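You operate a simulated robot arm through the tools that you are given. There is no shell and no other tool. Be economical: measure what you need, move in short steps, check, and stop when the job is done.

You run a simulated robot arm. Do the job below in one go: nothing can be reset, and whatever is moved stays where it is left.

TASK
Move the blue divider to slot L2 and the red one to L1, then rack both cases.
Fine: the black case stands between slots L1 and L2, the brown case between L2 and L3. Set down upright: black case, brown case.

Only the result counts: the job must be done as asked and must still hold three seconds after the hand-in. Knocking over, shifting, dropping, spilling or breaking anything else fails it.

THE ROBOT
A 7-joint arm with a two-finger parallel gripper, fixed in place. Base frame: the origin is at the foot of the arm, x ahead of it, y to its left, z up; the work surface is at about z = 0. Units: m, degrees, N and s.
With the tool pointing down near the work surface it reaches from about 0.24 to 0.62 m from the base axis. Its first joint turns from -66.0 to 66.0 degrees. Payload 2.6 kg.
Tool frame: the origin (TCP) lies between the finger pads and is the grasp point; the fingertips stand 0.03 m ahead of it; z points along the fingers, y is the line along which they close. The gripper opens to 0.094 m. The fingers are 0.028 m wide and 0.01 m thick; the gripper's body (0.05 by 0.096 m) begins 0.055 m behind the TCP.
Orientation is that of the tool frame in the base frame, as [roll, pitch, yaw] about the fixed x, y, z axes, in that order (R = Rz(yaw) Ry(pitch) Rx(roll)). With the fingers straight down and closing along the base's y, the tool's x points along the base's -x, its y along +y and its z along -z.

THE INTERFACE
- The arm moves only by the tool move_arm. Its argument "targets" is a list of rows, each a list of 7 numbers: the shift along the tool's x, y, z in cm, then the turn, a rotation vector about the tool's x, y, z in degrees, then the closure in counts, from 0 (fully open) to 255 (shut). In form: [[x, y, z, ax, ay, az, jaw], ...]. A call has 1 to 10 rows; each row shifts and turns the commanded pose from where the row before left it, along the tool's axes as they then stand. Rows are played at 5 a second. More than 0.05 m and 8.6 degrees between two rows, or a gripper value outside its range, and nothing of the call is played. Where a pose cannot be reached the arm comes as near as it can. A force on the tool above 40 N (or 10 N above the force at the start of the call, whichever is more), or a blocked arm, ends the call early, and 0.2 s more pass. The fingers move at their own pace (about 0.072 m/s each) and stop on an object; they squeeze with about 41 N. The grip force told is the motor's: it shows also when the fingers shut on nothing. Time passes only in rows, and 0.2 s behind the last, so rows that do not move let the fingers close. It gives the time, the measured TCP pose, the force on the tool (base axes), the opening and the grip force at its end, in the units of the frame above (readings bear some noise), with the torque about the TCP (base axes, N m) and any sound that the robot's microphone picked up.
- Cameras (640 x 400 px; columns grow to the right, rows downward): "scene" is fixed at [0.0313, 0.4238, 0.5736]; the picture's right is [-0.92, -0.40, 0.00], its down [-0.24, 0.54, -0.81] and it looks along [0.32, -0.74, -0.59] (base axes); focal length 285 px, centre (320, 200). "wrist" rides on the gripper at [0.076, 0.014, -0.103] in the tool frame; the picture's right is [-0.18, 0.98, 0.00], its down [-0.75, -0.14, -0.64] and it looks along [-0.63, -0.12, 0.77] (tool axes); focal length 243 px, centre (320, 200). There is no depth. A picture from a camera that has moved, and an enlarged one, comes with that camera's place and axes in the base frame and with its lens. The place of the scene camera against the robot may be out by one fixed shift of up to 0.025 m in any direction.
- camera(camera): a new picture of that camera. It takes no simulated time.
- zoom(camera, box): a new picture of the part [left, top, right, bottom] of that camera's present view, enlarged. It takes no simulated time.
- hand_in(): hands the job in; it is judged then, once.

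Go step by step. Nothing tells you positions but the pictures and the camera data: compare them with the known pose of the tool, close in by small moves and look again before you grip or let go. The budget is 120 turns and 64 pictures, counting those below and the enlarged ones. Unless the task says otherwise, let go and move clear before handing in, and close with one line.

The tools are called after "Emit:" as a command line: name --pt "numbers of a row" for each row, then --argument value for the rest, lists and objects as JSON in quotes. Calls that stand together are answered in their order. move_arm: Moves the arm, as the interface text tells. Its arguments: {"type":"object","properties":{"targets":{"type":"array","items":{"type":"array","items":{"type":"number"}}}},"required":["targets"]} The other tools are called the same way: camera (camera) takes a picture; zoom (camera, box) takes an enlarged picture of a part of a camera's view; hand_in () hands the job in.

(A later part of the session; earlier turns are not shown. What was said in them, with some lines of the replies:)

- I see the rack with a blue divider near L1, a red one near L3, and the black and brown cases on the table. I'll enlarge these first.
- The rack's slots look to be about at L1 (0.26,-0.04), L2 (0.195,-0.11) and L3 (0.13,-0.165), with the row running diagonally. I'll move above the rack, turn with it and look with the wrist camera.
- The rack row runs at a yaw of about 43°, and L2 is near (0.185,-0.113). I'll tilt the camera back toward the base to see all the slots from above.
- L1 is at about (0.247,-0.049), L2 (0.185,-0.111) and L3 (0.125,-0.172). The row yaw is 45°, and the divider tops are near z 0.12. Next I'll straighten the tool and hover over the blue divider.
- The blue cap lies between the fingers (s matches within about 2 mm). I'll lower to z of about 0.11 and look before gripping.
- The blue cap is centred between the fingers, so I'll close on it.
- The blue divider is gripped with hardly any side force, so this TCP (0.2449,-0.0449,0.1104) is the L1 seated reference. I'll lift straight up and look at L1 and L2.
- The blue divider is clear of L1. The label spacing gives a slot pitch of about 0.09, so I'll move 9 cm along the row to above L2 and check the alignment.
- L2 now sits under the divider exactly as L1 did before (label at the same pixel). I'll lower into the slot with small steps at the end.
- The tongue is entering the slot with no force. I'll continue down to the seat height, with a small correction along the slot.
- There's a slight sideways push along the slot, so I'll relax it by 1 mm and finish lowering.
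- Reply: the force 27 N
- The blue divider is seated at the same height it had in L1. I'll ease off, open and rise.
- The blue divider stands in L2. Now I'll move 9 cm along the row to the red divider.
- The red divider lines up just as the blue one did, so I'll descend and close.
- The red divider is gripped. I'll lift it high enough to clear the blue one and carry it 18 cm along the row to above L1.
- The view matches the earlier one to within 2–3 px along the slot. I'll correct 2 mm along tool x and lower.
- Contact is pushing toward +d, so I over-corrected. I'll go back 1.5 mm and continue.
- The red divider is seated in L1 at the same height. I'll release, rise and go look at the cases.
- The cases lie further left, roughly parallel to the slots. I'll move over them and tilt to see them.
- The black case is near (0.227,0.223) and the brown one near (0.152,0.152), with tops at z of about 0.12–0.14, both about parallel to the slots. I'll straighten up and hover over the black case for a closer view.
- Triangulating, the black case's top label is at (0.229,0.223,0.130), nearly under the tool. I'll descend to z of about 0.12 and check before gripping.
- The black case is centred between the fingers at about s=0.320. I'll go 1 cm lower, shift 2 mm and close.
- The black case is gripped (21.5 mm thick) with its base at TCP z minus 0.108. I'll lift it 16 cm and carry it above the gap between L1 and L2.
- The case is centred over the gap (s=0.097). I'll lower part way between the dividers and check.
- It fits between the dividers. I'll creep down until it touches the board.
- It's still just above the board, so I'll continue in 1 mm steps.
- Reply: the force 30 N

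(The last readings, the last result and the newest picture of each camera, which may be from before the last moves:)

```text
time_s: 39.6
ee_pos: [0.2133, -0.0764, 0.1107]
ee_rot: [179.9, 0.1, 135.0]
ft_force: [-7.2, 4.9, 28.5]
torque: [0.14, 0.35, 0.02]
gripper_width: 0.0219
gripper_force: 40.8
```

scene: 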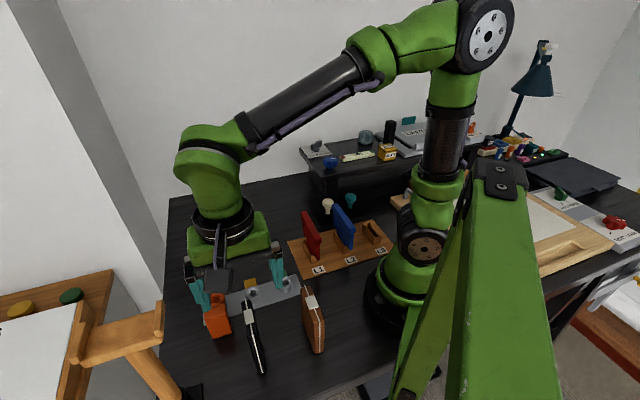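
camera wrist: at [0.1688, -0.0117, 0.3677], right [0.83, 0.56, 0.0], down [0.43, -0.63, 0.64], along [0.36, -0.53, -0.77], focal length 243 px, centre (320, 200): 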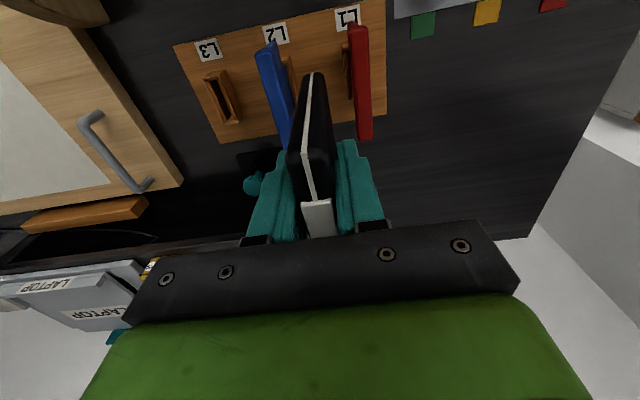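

It has touched the board. I'll ease off and open only partly (about 39 mm) so the fingers don't touch the dividers.

Emit:
move_arm --pt "0 0 -0.1 0 0 0 255" --pt "0 0 0 0 0 0 190" --pt "0 0 0 0 0 0 170" --pt "0 0 0 0 0 0 155" --pt "0 0 0 0 0 0 155"

Emit:
camera --camera "wrist"

Emit:
zoom --camera "scene" --box '[260, 150, 400, 280]'

```text
time_s: 40.8
ee_pos: [0.2135, -0.0763, 0.111]
ee_rot: [-179.9, 0.0, 135.1]
ft_force: [1.1, 0.0, 0.5]
torque: [0.03, 0.0, 0.01]
gripper_width: 0.0366
gripper_force: 0.1
```

```text
23 pictures are left
camera wrist: at [0.1691, -0.0124, 0.2134], right [0.83, 0.56, 0.0], down [0.43, -0.63, 0.64], along [0.36, -0.53, -0.77], focal length 243 px, centre (320, 200)
```

wrist: 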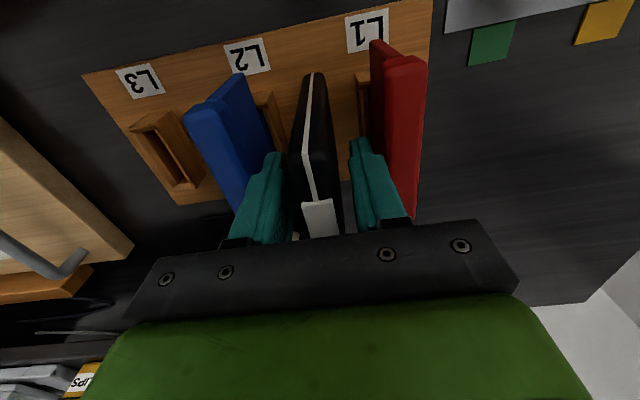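

```text
3.08 times, centred on (330, 215) of scene
camera zoom: at [0.0313, 0.4238, 0.5736], right [-0.92, -0.4, 0.0], down [-0.24, 0.54, -0.81], along [0.32, -0.74, -0.59], focal length 876 px, centre (289, 154)
```

zoom: 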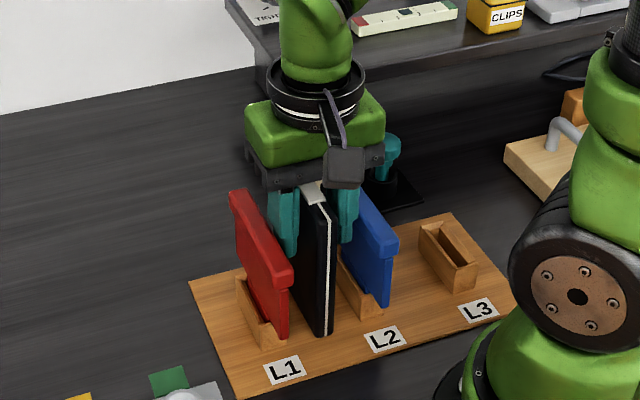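

The black case stands free. I'll rise straight up and move over to the brown case.

Emit:
move_arm --pt "0 0 -0.5 0 0 0 155" --pt "0 0 -1 0 0 0 155" --pt "0 0 -2 0 0 0 155" --pt "0 0 -3 0 0 0 155" --pt "0 0 -3 0 0 0 155" --pt "0 0 -3 0 0 0 0" --pt "0 0 -3 0 0 0 0"

Emit:
move_arm --pt "3.35 1.85 0 0 0 0 0" --pt "3.35 1.85 0 0 0 0 0" --pt "3.35 1.85 0 0 0 0 0" --pt "3.35 1.85 0 0 0 0 0" --pt "3.35 1.85 0 0 0 0 0" --pt "3.35 1.85 0 0 0 0 0" --pt "0 0 3 0 0 0 0" --pt "0 0 3 0 0 0 0" --pt "0 0 0 0 0 0 0"

Emit:
camera --camera "wrist"

Emit:
camera --camera "scene"

```text
time_s: 42.4
ee_pos: [0.2111, -0.0738, 0.2674]
ee_rot: [-180.0, 0.1, 135.0]
ft_force: [-0.4, -0.5, 0.1]
torque: [0.02, -0.03, -0.01]
gripper_width: 0.0941
gripper_force: 0.0
```

```text
time_s: 44.4
ee_pos: [0.1505, 0.1451, 0.2045]
ee_rot: [-180.0, 0.0, 135.0]
ft_force: [0.8, 0.8, -0.5]
torque: [0.01, -0.01, -0.02]
gripper_width: 0.094
gripper_force: 0.0
```

```text
21 pictures are left
camera wrist: at [0.107, 0.2098, 0.3072], right [0.83, 0.56, 0.0], down [0.43, -0.63, 0.64], along [0.36, -0.53, -0.77], focal length 243 px, centre (320, 200)
```

wrist: 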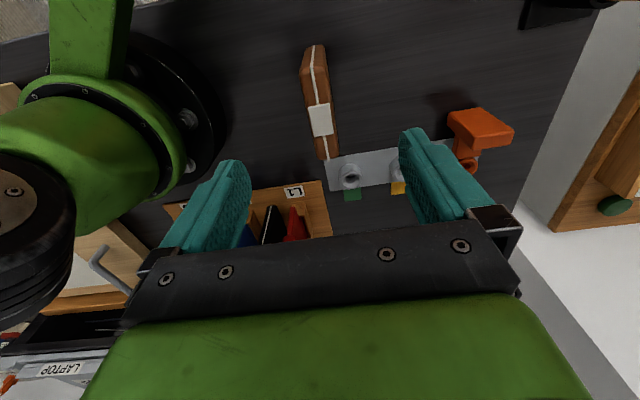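

```text
20 pictures are left
```

scene: 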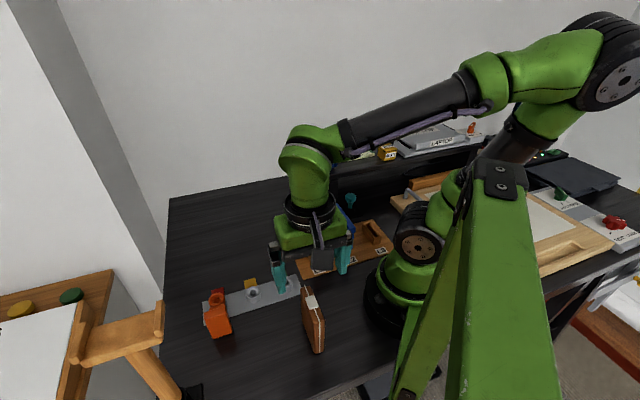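

The brown case's label is at (0.150,0.146,0.112), directly under the tool. I'll descend to z of about 0.10 and check.

Emit:
move_arm --pt "0 0 3 0 0 0 0" --pt "0 0 3 0 0 0 0" --pt "0 0 3 0 0 0 0" --pt "0 0 1.5 0 0 0 0" --pt "0 0 0 0 0 0 0"

Emit:
camera --camera "wrist"

Emit:
zoom --camera "scene" --box '[230, 220, 370, 370]'

```text
time_s: 45.6
ee_pos: [0.1529, 0.1486, 0.1031]
ee_rot: [-179.9, 0.1, 135.1]
ft_force: [-0.2, 0.4, -0.6]
torque: [-0.01, -0.02, -0.02]
gripper_width: 0.0941
gripper_force: 0.0
out of reach, approached as far as the arm can: row 4
```

```text
19 pictures are left
camera wrist: at [0.11, 0.2128, 0.2048], right [0.83, 0.56, 0.0], down [0.43, -0.63, 0.64], along [0.36, -0.53, -0.77], focal length 243 px, centre (320, 200)
```

wrist: 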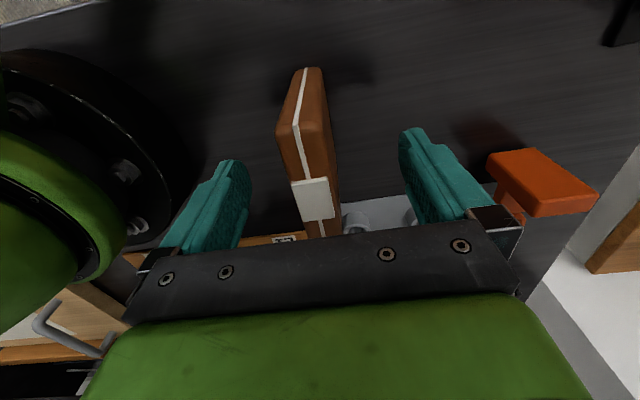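

```text
2.67 times, centred on (300, 295) of scene
camera zoom: at [0.0313, 0.4238, 0.5736], right [-0.92, -0.4, 0.0], down [-0.24, 0.54, -0.81], along [0.32, -0.74, -0.59], focal length 759 px, centre (373, -53)
```

zoom: 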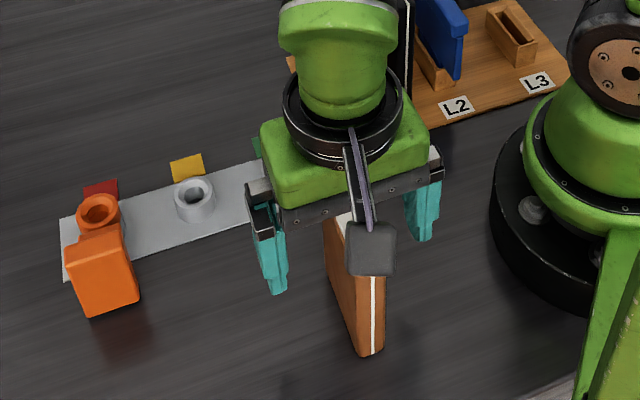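

The tool is at the reach limit here, with the brown case about 4 mm toward −s. I'll raise slightly and recentre before closing.

Emit:
move_arm --pt "-0.5 -0.2 -0.5 0 0 0 0" --pt "0 0 0 0 0 0 0"

Emit:
camera --camera "wrist"

```text
time_s: 46.2
ee_pos: [0.1555, 0.1436, 0.1089]
ee_rot: [-180.0, 0.0, 135.0]
ft_force: [0.6, 1.0, -0.6]
torque: [-0.01, 0.01, -0.02]
gripper_width: 0.094
gripper_force: 0.1
```

```text
17 pictures are left
camera wrist: at [0.1124, 0.2075, 0.2105], right [0.82, 0.57, 0.0], down [0.43, -0.63, 0.64], along [0.36, -0.53, -0.77], focal length 243 px, centre (320, 200)
```

wrist: 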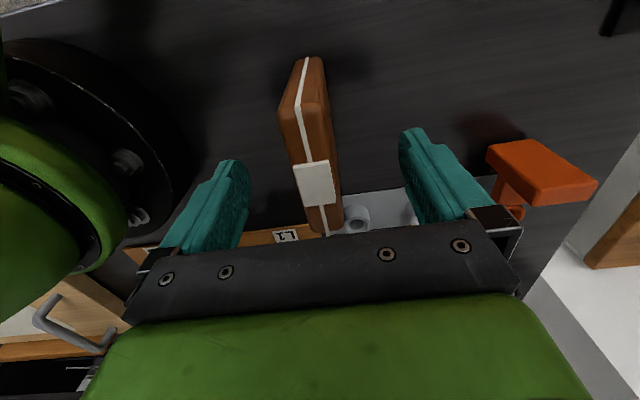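

It's now centred within about 2 mm, so I'll close.

Emit:
move_arm --pt "0 -0.1 0.2 0 0 0 0" --pt "0 0 0 0 0 0 100" --pt "0 0 0 0 0 0 150" --pt "0 0 0 0 0 0 190" --pt "0 0 0 0 0 0 255" --pt "0 0 0 0 0 0 255" --pt "0 0 0 0 0 0 255"

Emit:
camera --camera "wrist"

Emit:
zoom --camera "scene" --box '[230, 220, 370, 370]'

```text
time_s: 47.8
ee_pos: [0.155, 0.1442, 0.1068]
ee_rot: [-179.8, 0.0, 135.1]
ft_force: [0.4, -0.6, 0.0]
torque: [0.03, -0.01, 0.03]
gripper_width: 0.0257
gripper_force: 41.1
```

```text
16 pictures are left
camera wrist: at [0.1123, 0.208, 0.2088], right [0.83, 0.56, 0.0], down [0.43, -0.63, 0.64], along [0.36, -0.53, -0.77], focal length 243 px, centre (320, 200)
```

wrist: 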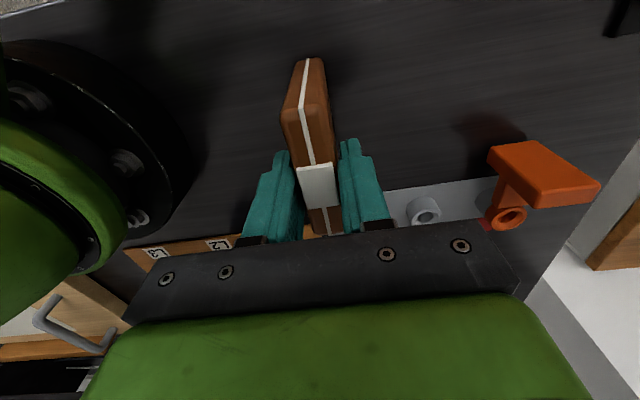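

```text
2.67 times, centred on (300, 295) of scene
camera zoom: at [0.0313, 0.4238, 0.5736], right [-0.92, -0.4, 0.0], down [-0.24, 0.54, -0.81], along [0.32, -0.74, -0.59], focal length 759 px, centre (373, -53)
```

zoom: 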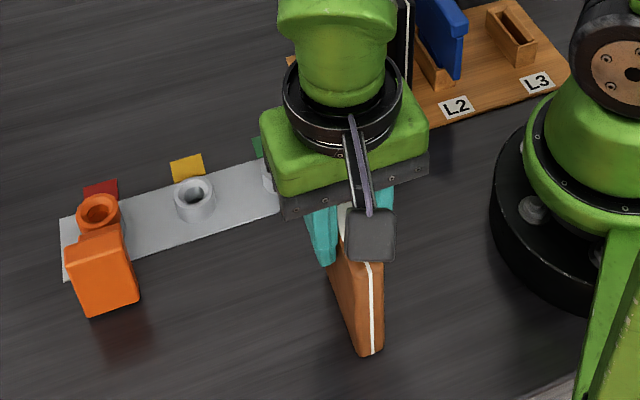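

The brown case is gripped (25.7 mm). I'll lift 18 cm and carry it above the gap between L2 and L3.

Emit:
move_arm --pt "0 0 -1 0 0 0 255" --pt "0 0 -3 0 0 0 255" --pt "0 0 -4.5 0 0 0 255" --pt "0 0 -4.5 0 0 0 255" --pt "0 0 -4.5 0 0 0 255" --pt "0 0 0 0 0 0 255"

Emit:
move_arm --pt "-2.61 -2.55 0 0 0 0 255" --pt "-2.61 -2.55 0 0 0 0 255" --pt "-2.61 -2.55 0 0 0 0 255" --pt "-2.61 -2.55 0 0 0 0 255" --pt "-2.61 -2.55 0 0 0 0 255" --pt "-2.61 -2.55 0 0 0 0 255" --pt "-2.61 -2.55 0 0 0 0 255" --pt "-2.61 -2.55 0 0 0 0 255" --pt "0 0 0 0 0 0 255"

Emit:
camera --camera "wrist"

Emit:
zoom --camera "scene" --box '[260, 110, 420, 280]'

```text
time_s: 49.2
ee_pos: [0.1553, 0.1445, 0.2834]
ee_rot: [179.9, 0.1, 135.0]
ft_force: [0.5, 0.5, -1.2]
torque: [0.03, 0.02, -0.04]
gripper_width: 0.0257
gripper_force: 41.6
```

```text
time_s: 51.2
ee_pos: [0.1576, -0.1523, 0.2795]
ee_rot: [180.0, 0.0, 135.0]
ft_force: [-0.7, 0.8, -1.1]
torque: [0.0, 0.02, -0.05]
gripper_width: 0.0258
gripper_force: 40.6
```

```text
14 pictures are left
camera wrist: at [0.1141, -0.0877, 0.3816], right [0.82, 0.57, 0.0], down [0.43, -0.63, 0.64], along [0.36, -0.53, -0.77], focal length 243 px, centre (320, 200)
```

wrist: 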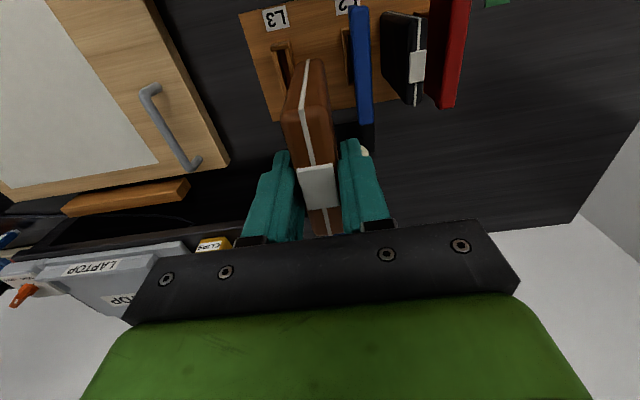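

```text
2.35 times, centred on (340, 195) of scene
camera zoom: at [0.0314, 0.4238, 0.5736], right [-0.92, -0.4, 0.0], down [-0.24, 0.54, -0.81], along [0.32, -0.74, -0.59], focal length 670 px, centre (273, 212)
```

zoom: 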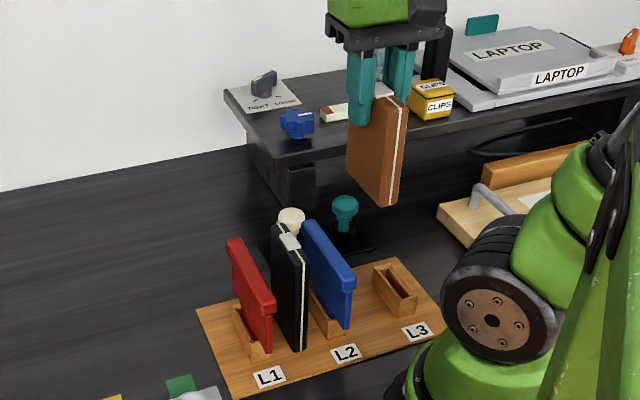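

The brown case is over the L2–L3 gap, so I'll shift 2 mm and lower part way.

Emit:
move_arm --pt "0 0.25 3 0 0 0 255" --pt "0 0 3 0 0 0 255" --pt "0 0 3 0 0 0 255" --pt "0 0 2.5 0 0 0 255" --pt "0 0 1.5 0 0 0 255" --pt "0 0 0 0 0 0 255"

Emit:
zoom --camera "wrist" --box '[160, 0, 480, 200]'

Emit:
zoom --camera "scene" --box '[280, 150, 420, 280]'

```text
time_s: 52.6
ee_pos: [0.16, -0.1483, 0.1514]
ee_rot: [180.0, 0.0, 135.0]
ft_force: [0.4, -0.6, -0.6]
torque: [0.02, 0.0, -0.02]
gripper_width: 0.026
gripper_force: 41.0
```

```text
2.00 times, centred on (320, 100) of wrist
camera zoom: at [0.1158, -0.0836, 0.2533], right [0.83, 0.56, 0.0], down [0.43, -0.63, 0.64], along [0.36, -0.53, -0.77], focal length 485 px, centre (320, 400)
```

zoom: 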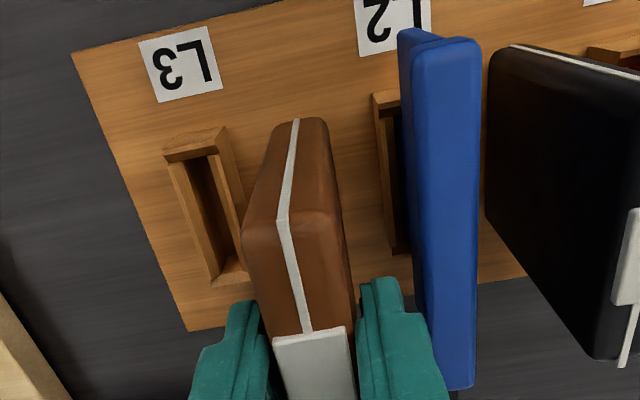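

```text
3.08 times, centred on (350, 215) of scene
camera zoom: at [0.0313, 0.4238, 0.5736], right [-0.92, -0.4, 0.0], down [-0.24, 0.54, -0.81], along [0.32, -0.74, -0.59], focal length 876 px, centre (228, 154)
```

zoom: 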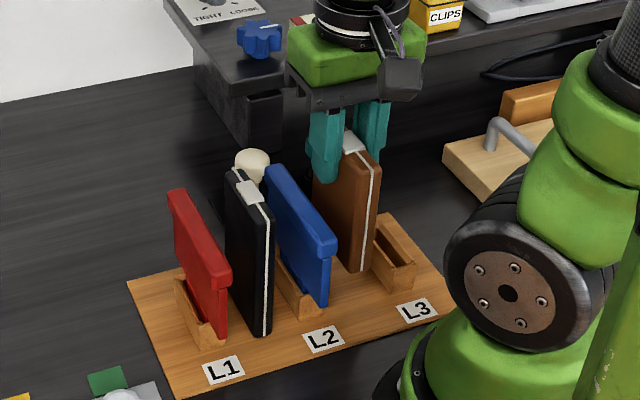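

It's centred between L2 and L3. I'll lower to just above the board.

Emit:
move_arm --pt "0 0 1.5 0 0 0 255" --pt "0 0 1.2 0 0 0 255" --pt "0 0 0.8 0 0 0 255" --pt "0 0 0.2 0 0 0 255" --pt "0 0 0 0 0 0 255"

```text
time_s: 53.8
ee_pos: [0.1586, -0.1476, 0.1149]
ee_rot: [180.0, 0.0, 135.0]
ft_force: [0.5, 0.2, -1.3]
torque: [0.03, 0.0, -0.01]
gripper_width: 0.0256
gripper_force: 40.8
```

Emit:
move_arm --pt "0 0 0.2 0 0 0 255" --pt "0 0 0.1 0 0 0 255" --pt "0 0 0 0 0 0 255"

```text
time_s: 54.6
ee_pos: [0.159, -0.1481, 0.1119]
ee_rot: [-180.0, 0.0, 135.0]
ft_force: [0.4, -0.1, -1.5]
torque: [0.01, 0.0, -0.01]
gripper_width: 0.0258
gripper_force: 40.9
```

Emit:
move_arm --pt "0 0 0.1 0 0 0 255" --pt "0 0 0 0 0 0 255" --pt "0 0 0.1 0 0 0 255" --pt "0 0 0 0 0 0 255"

```text
time_s: 55.6
ee_pos: [0.1595, -0.1475, 0.1107]
ee_rot: [180.0, 0.1, 135.1]
ft_force: [-4.6, 2.4, 28.9]
torque: [-0.06, -0.01, -0.01]
gripper_width: 0.0256
gripper_force: 41.2
```

It has touched the board. I'll ease off and open partly.

Emit:
move_arm --pt "0 0 -0.1 0 0 0 255" --pt "0 0 0 0 0 0 175" --pt "0 0 0 0 0 0 160" --pt "0 0 0 0 0 0 150" --pt "0 0 0 0 0 0 150"

Emit:
camera --camera "wrist"

Emit:
zoom --camera "scene" --box '[280, 150, 420, 280]'

```text
time_s: 56.8
ee_pos: [0.1583, -0.1474, 0.1099]
ee_rot: [180.0, 0.1, 135.0]
ft_force: [0.7, 0.7, 0.6]
torque: [0.01, 0.01, -0.01]
gripper_width: 0.0387
gripper_force: 0.0
```

```text
10 pictures are left
camera wrist: at [0.1158, -0.0833, 0.212], right [0.83, 0.56, 0.0], down [0.43, -0.63, 0.64], along [0.36, -0.53, -0.77], focal length 243 px, centre (320, 200)
```

wrist: 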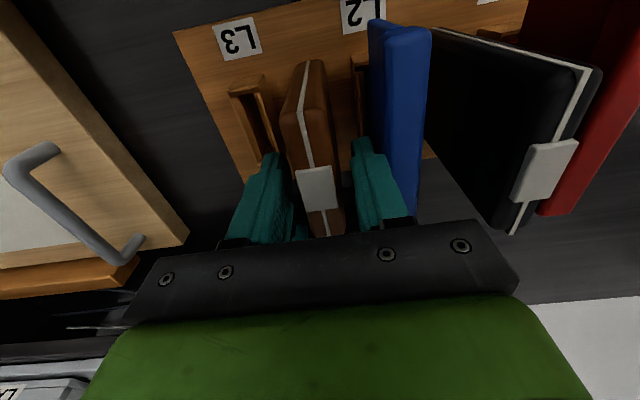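

```text
3.08 times, centred on (350, 215) of scene
camera zoom: at [0.0313, 0.4238, 0.5736], right [-0.92, -0.4, 0.0], down [-0.24, 0.54, -0.81], along [0.32, -0.74, -0.59], focal length 876 px, centre (228, 154)
```

zoom: 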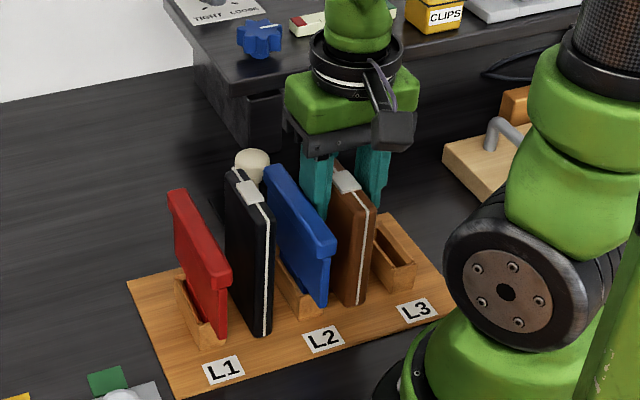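

Both cases stand upright and free of the fingers. I'll rise straight up, move clear and check.

Emit:
move_arm --pt "0 0 -0.5 0 0 0 150" --pt "0 0 -1 0 0 0 150" --pt "0 0 -2 0 0 0 150" --pt "0 0 -3 0 0 0 150" --pt "0 0 -3 0 0 0 150" --pt "0 0 -4 0 0 0 150" --pt "0 0 -3 0 0 0 150" --pt "-3 2 0 0 0 0 150" --pt "-3 2 0 0 0 0 150" --pt "0 0 0 0 0 0 150"

Emit:
camera --camera "scene"

Emit:
zoom --camera "scene" --box '[270, 180, 410, 280]'

```text
time_s: 59.0
ee_pos: [0.2301, -0.1606, 0.2766]
ee_rot: [180.0, 0.0, 135.0]
ft_force: [-0.9, -0.3, 0.2]
torque: [0.02, 0.02, -0.02]
gripper_width: 0.0388
gripper_force: 0.0
```

```text
8 pictures are left
```

scene: 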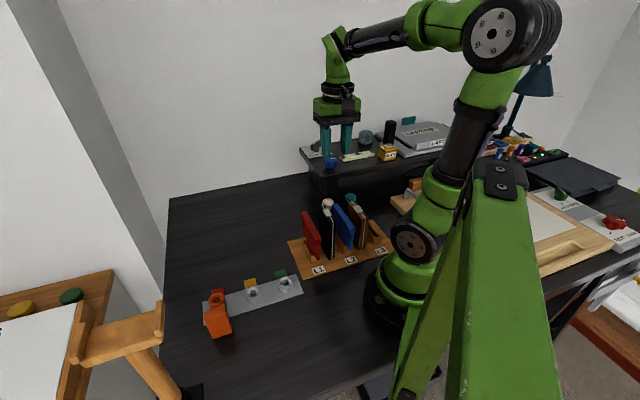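

```text
4.00 times, centred on (340, 230) of scene
camera zoom: at [0.0314, 0.4238, 0.5736], right [-0.92, -0.4, 0.0], down [-0.24, 0.54, -0.81], along [0.32, -0.74, -0.59], focal length 1139 px, centre (240, 80)
```

zoom: 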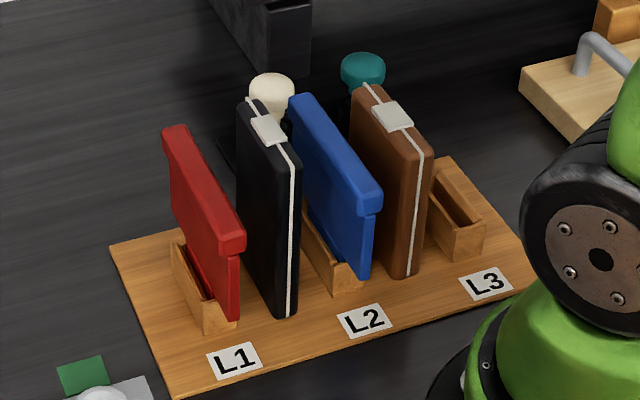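

Everything is in place: red in L1, black case, blue in L2, brown case, with L3 empty, both cases upright and the arm clear. I'm handing in.

Emit:
hand_in

```text
The job is handed in.
```

The job is done and handed in: the red divider is in L1 and the blue in L2, with the black case upright between L1 and L2 and the brown case upright between L2 and L3.
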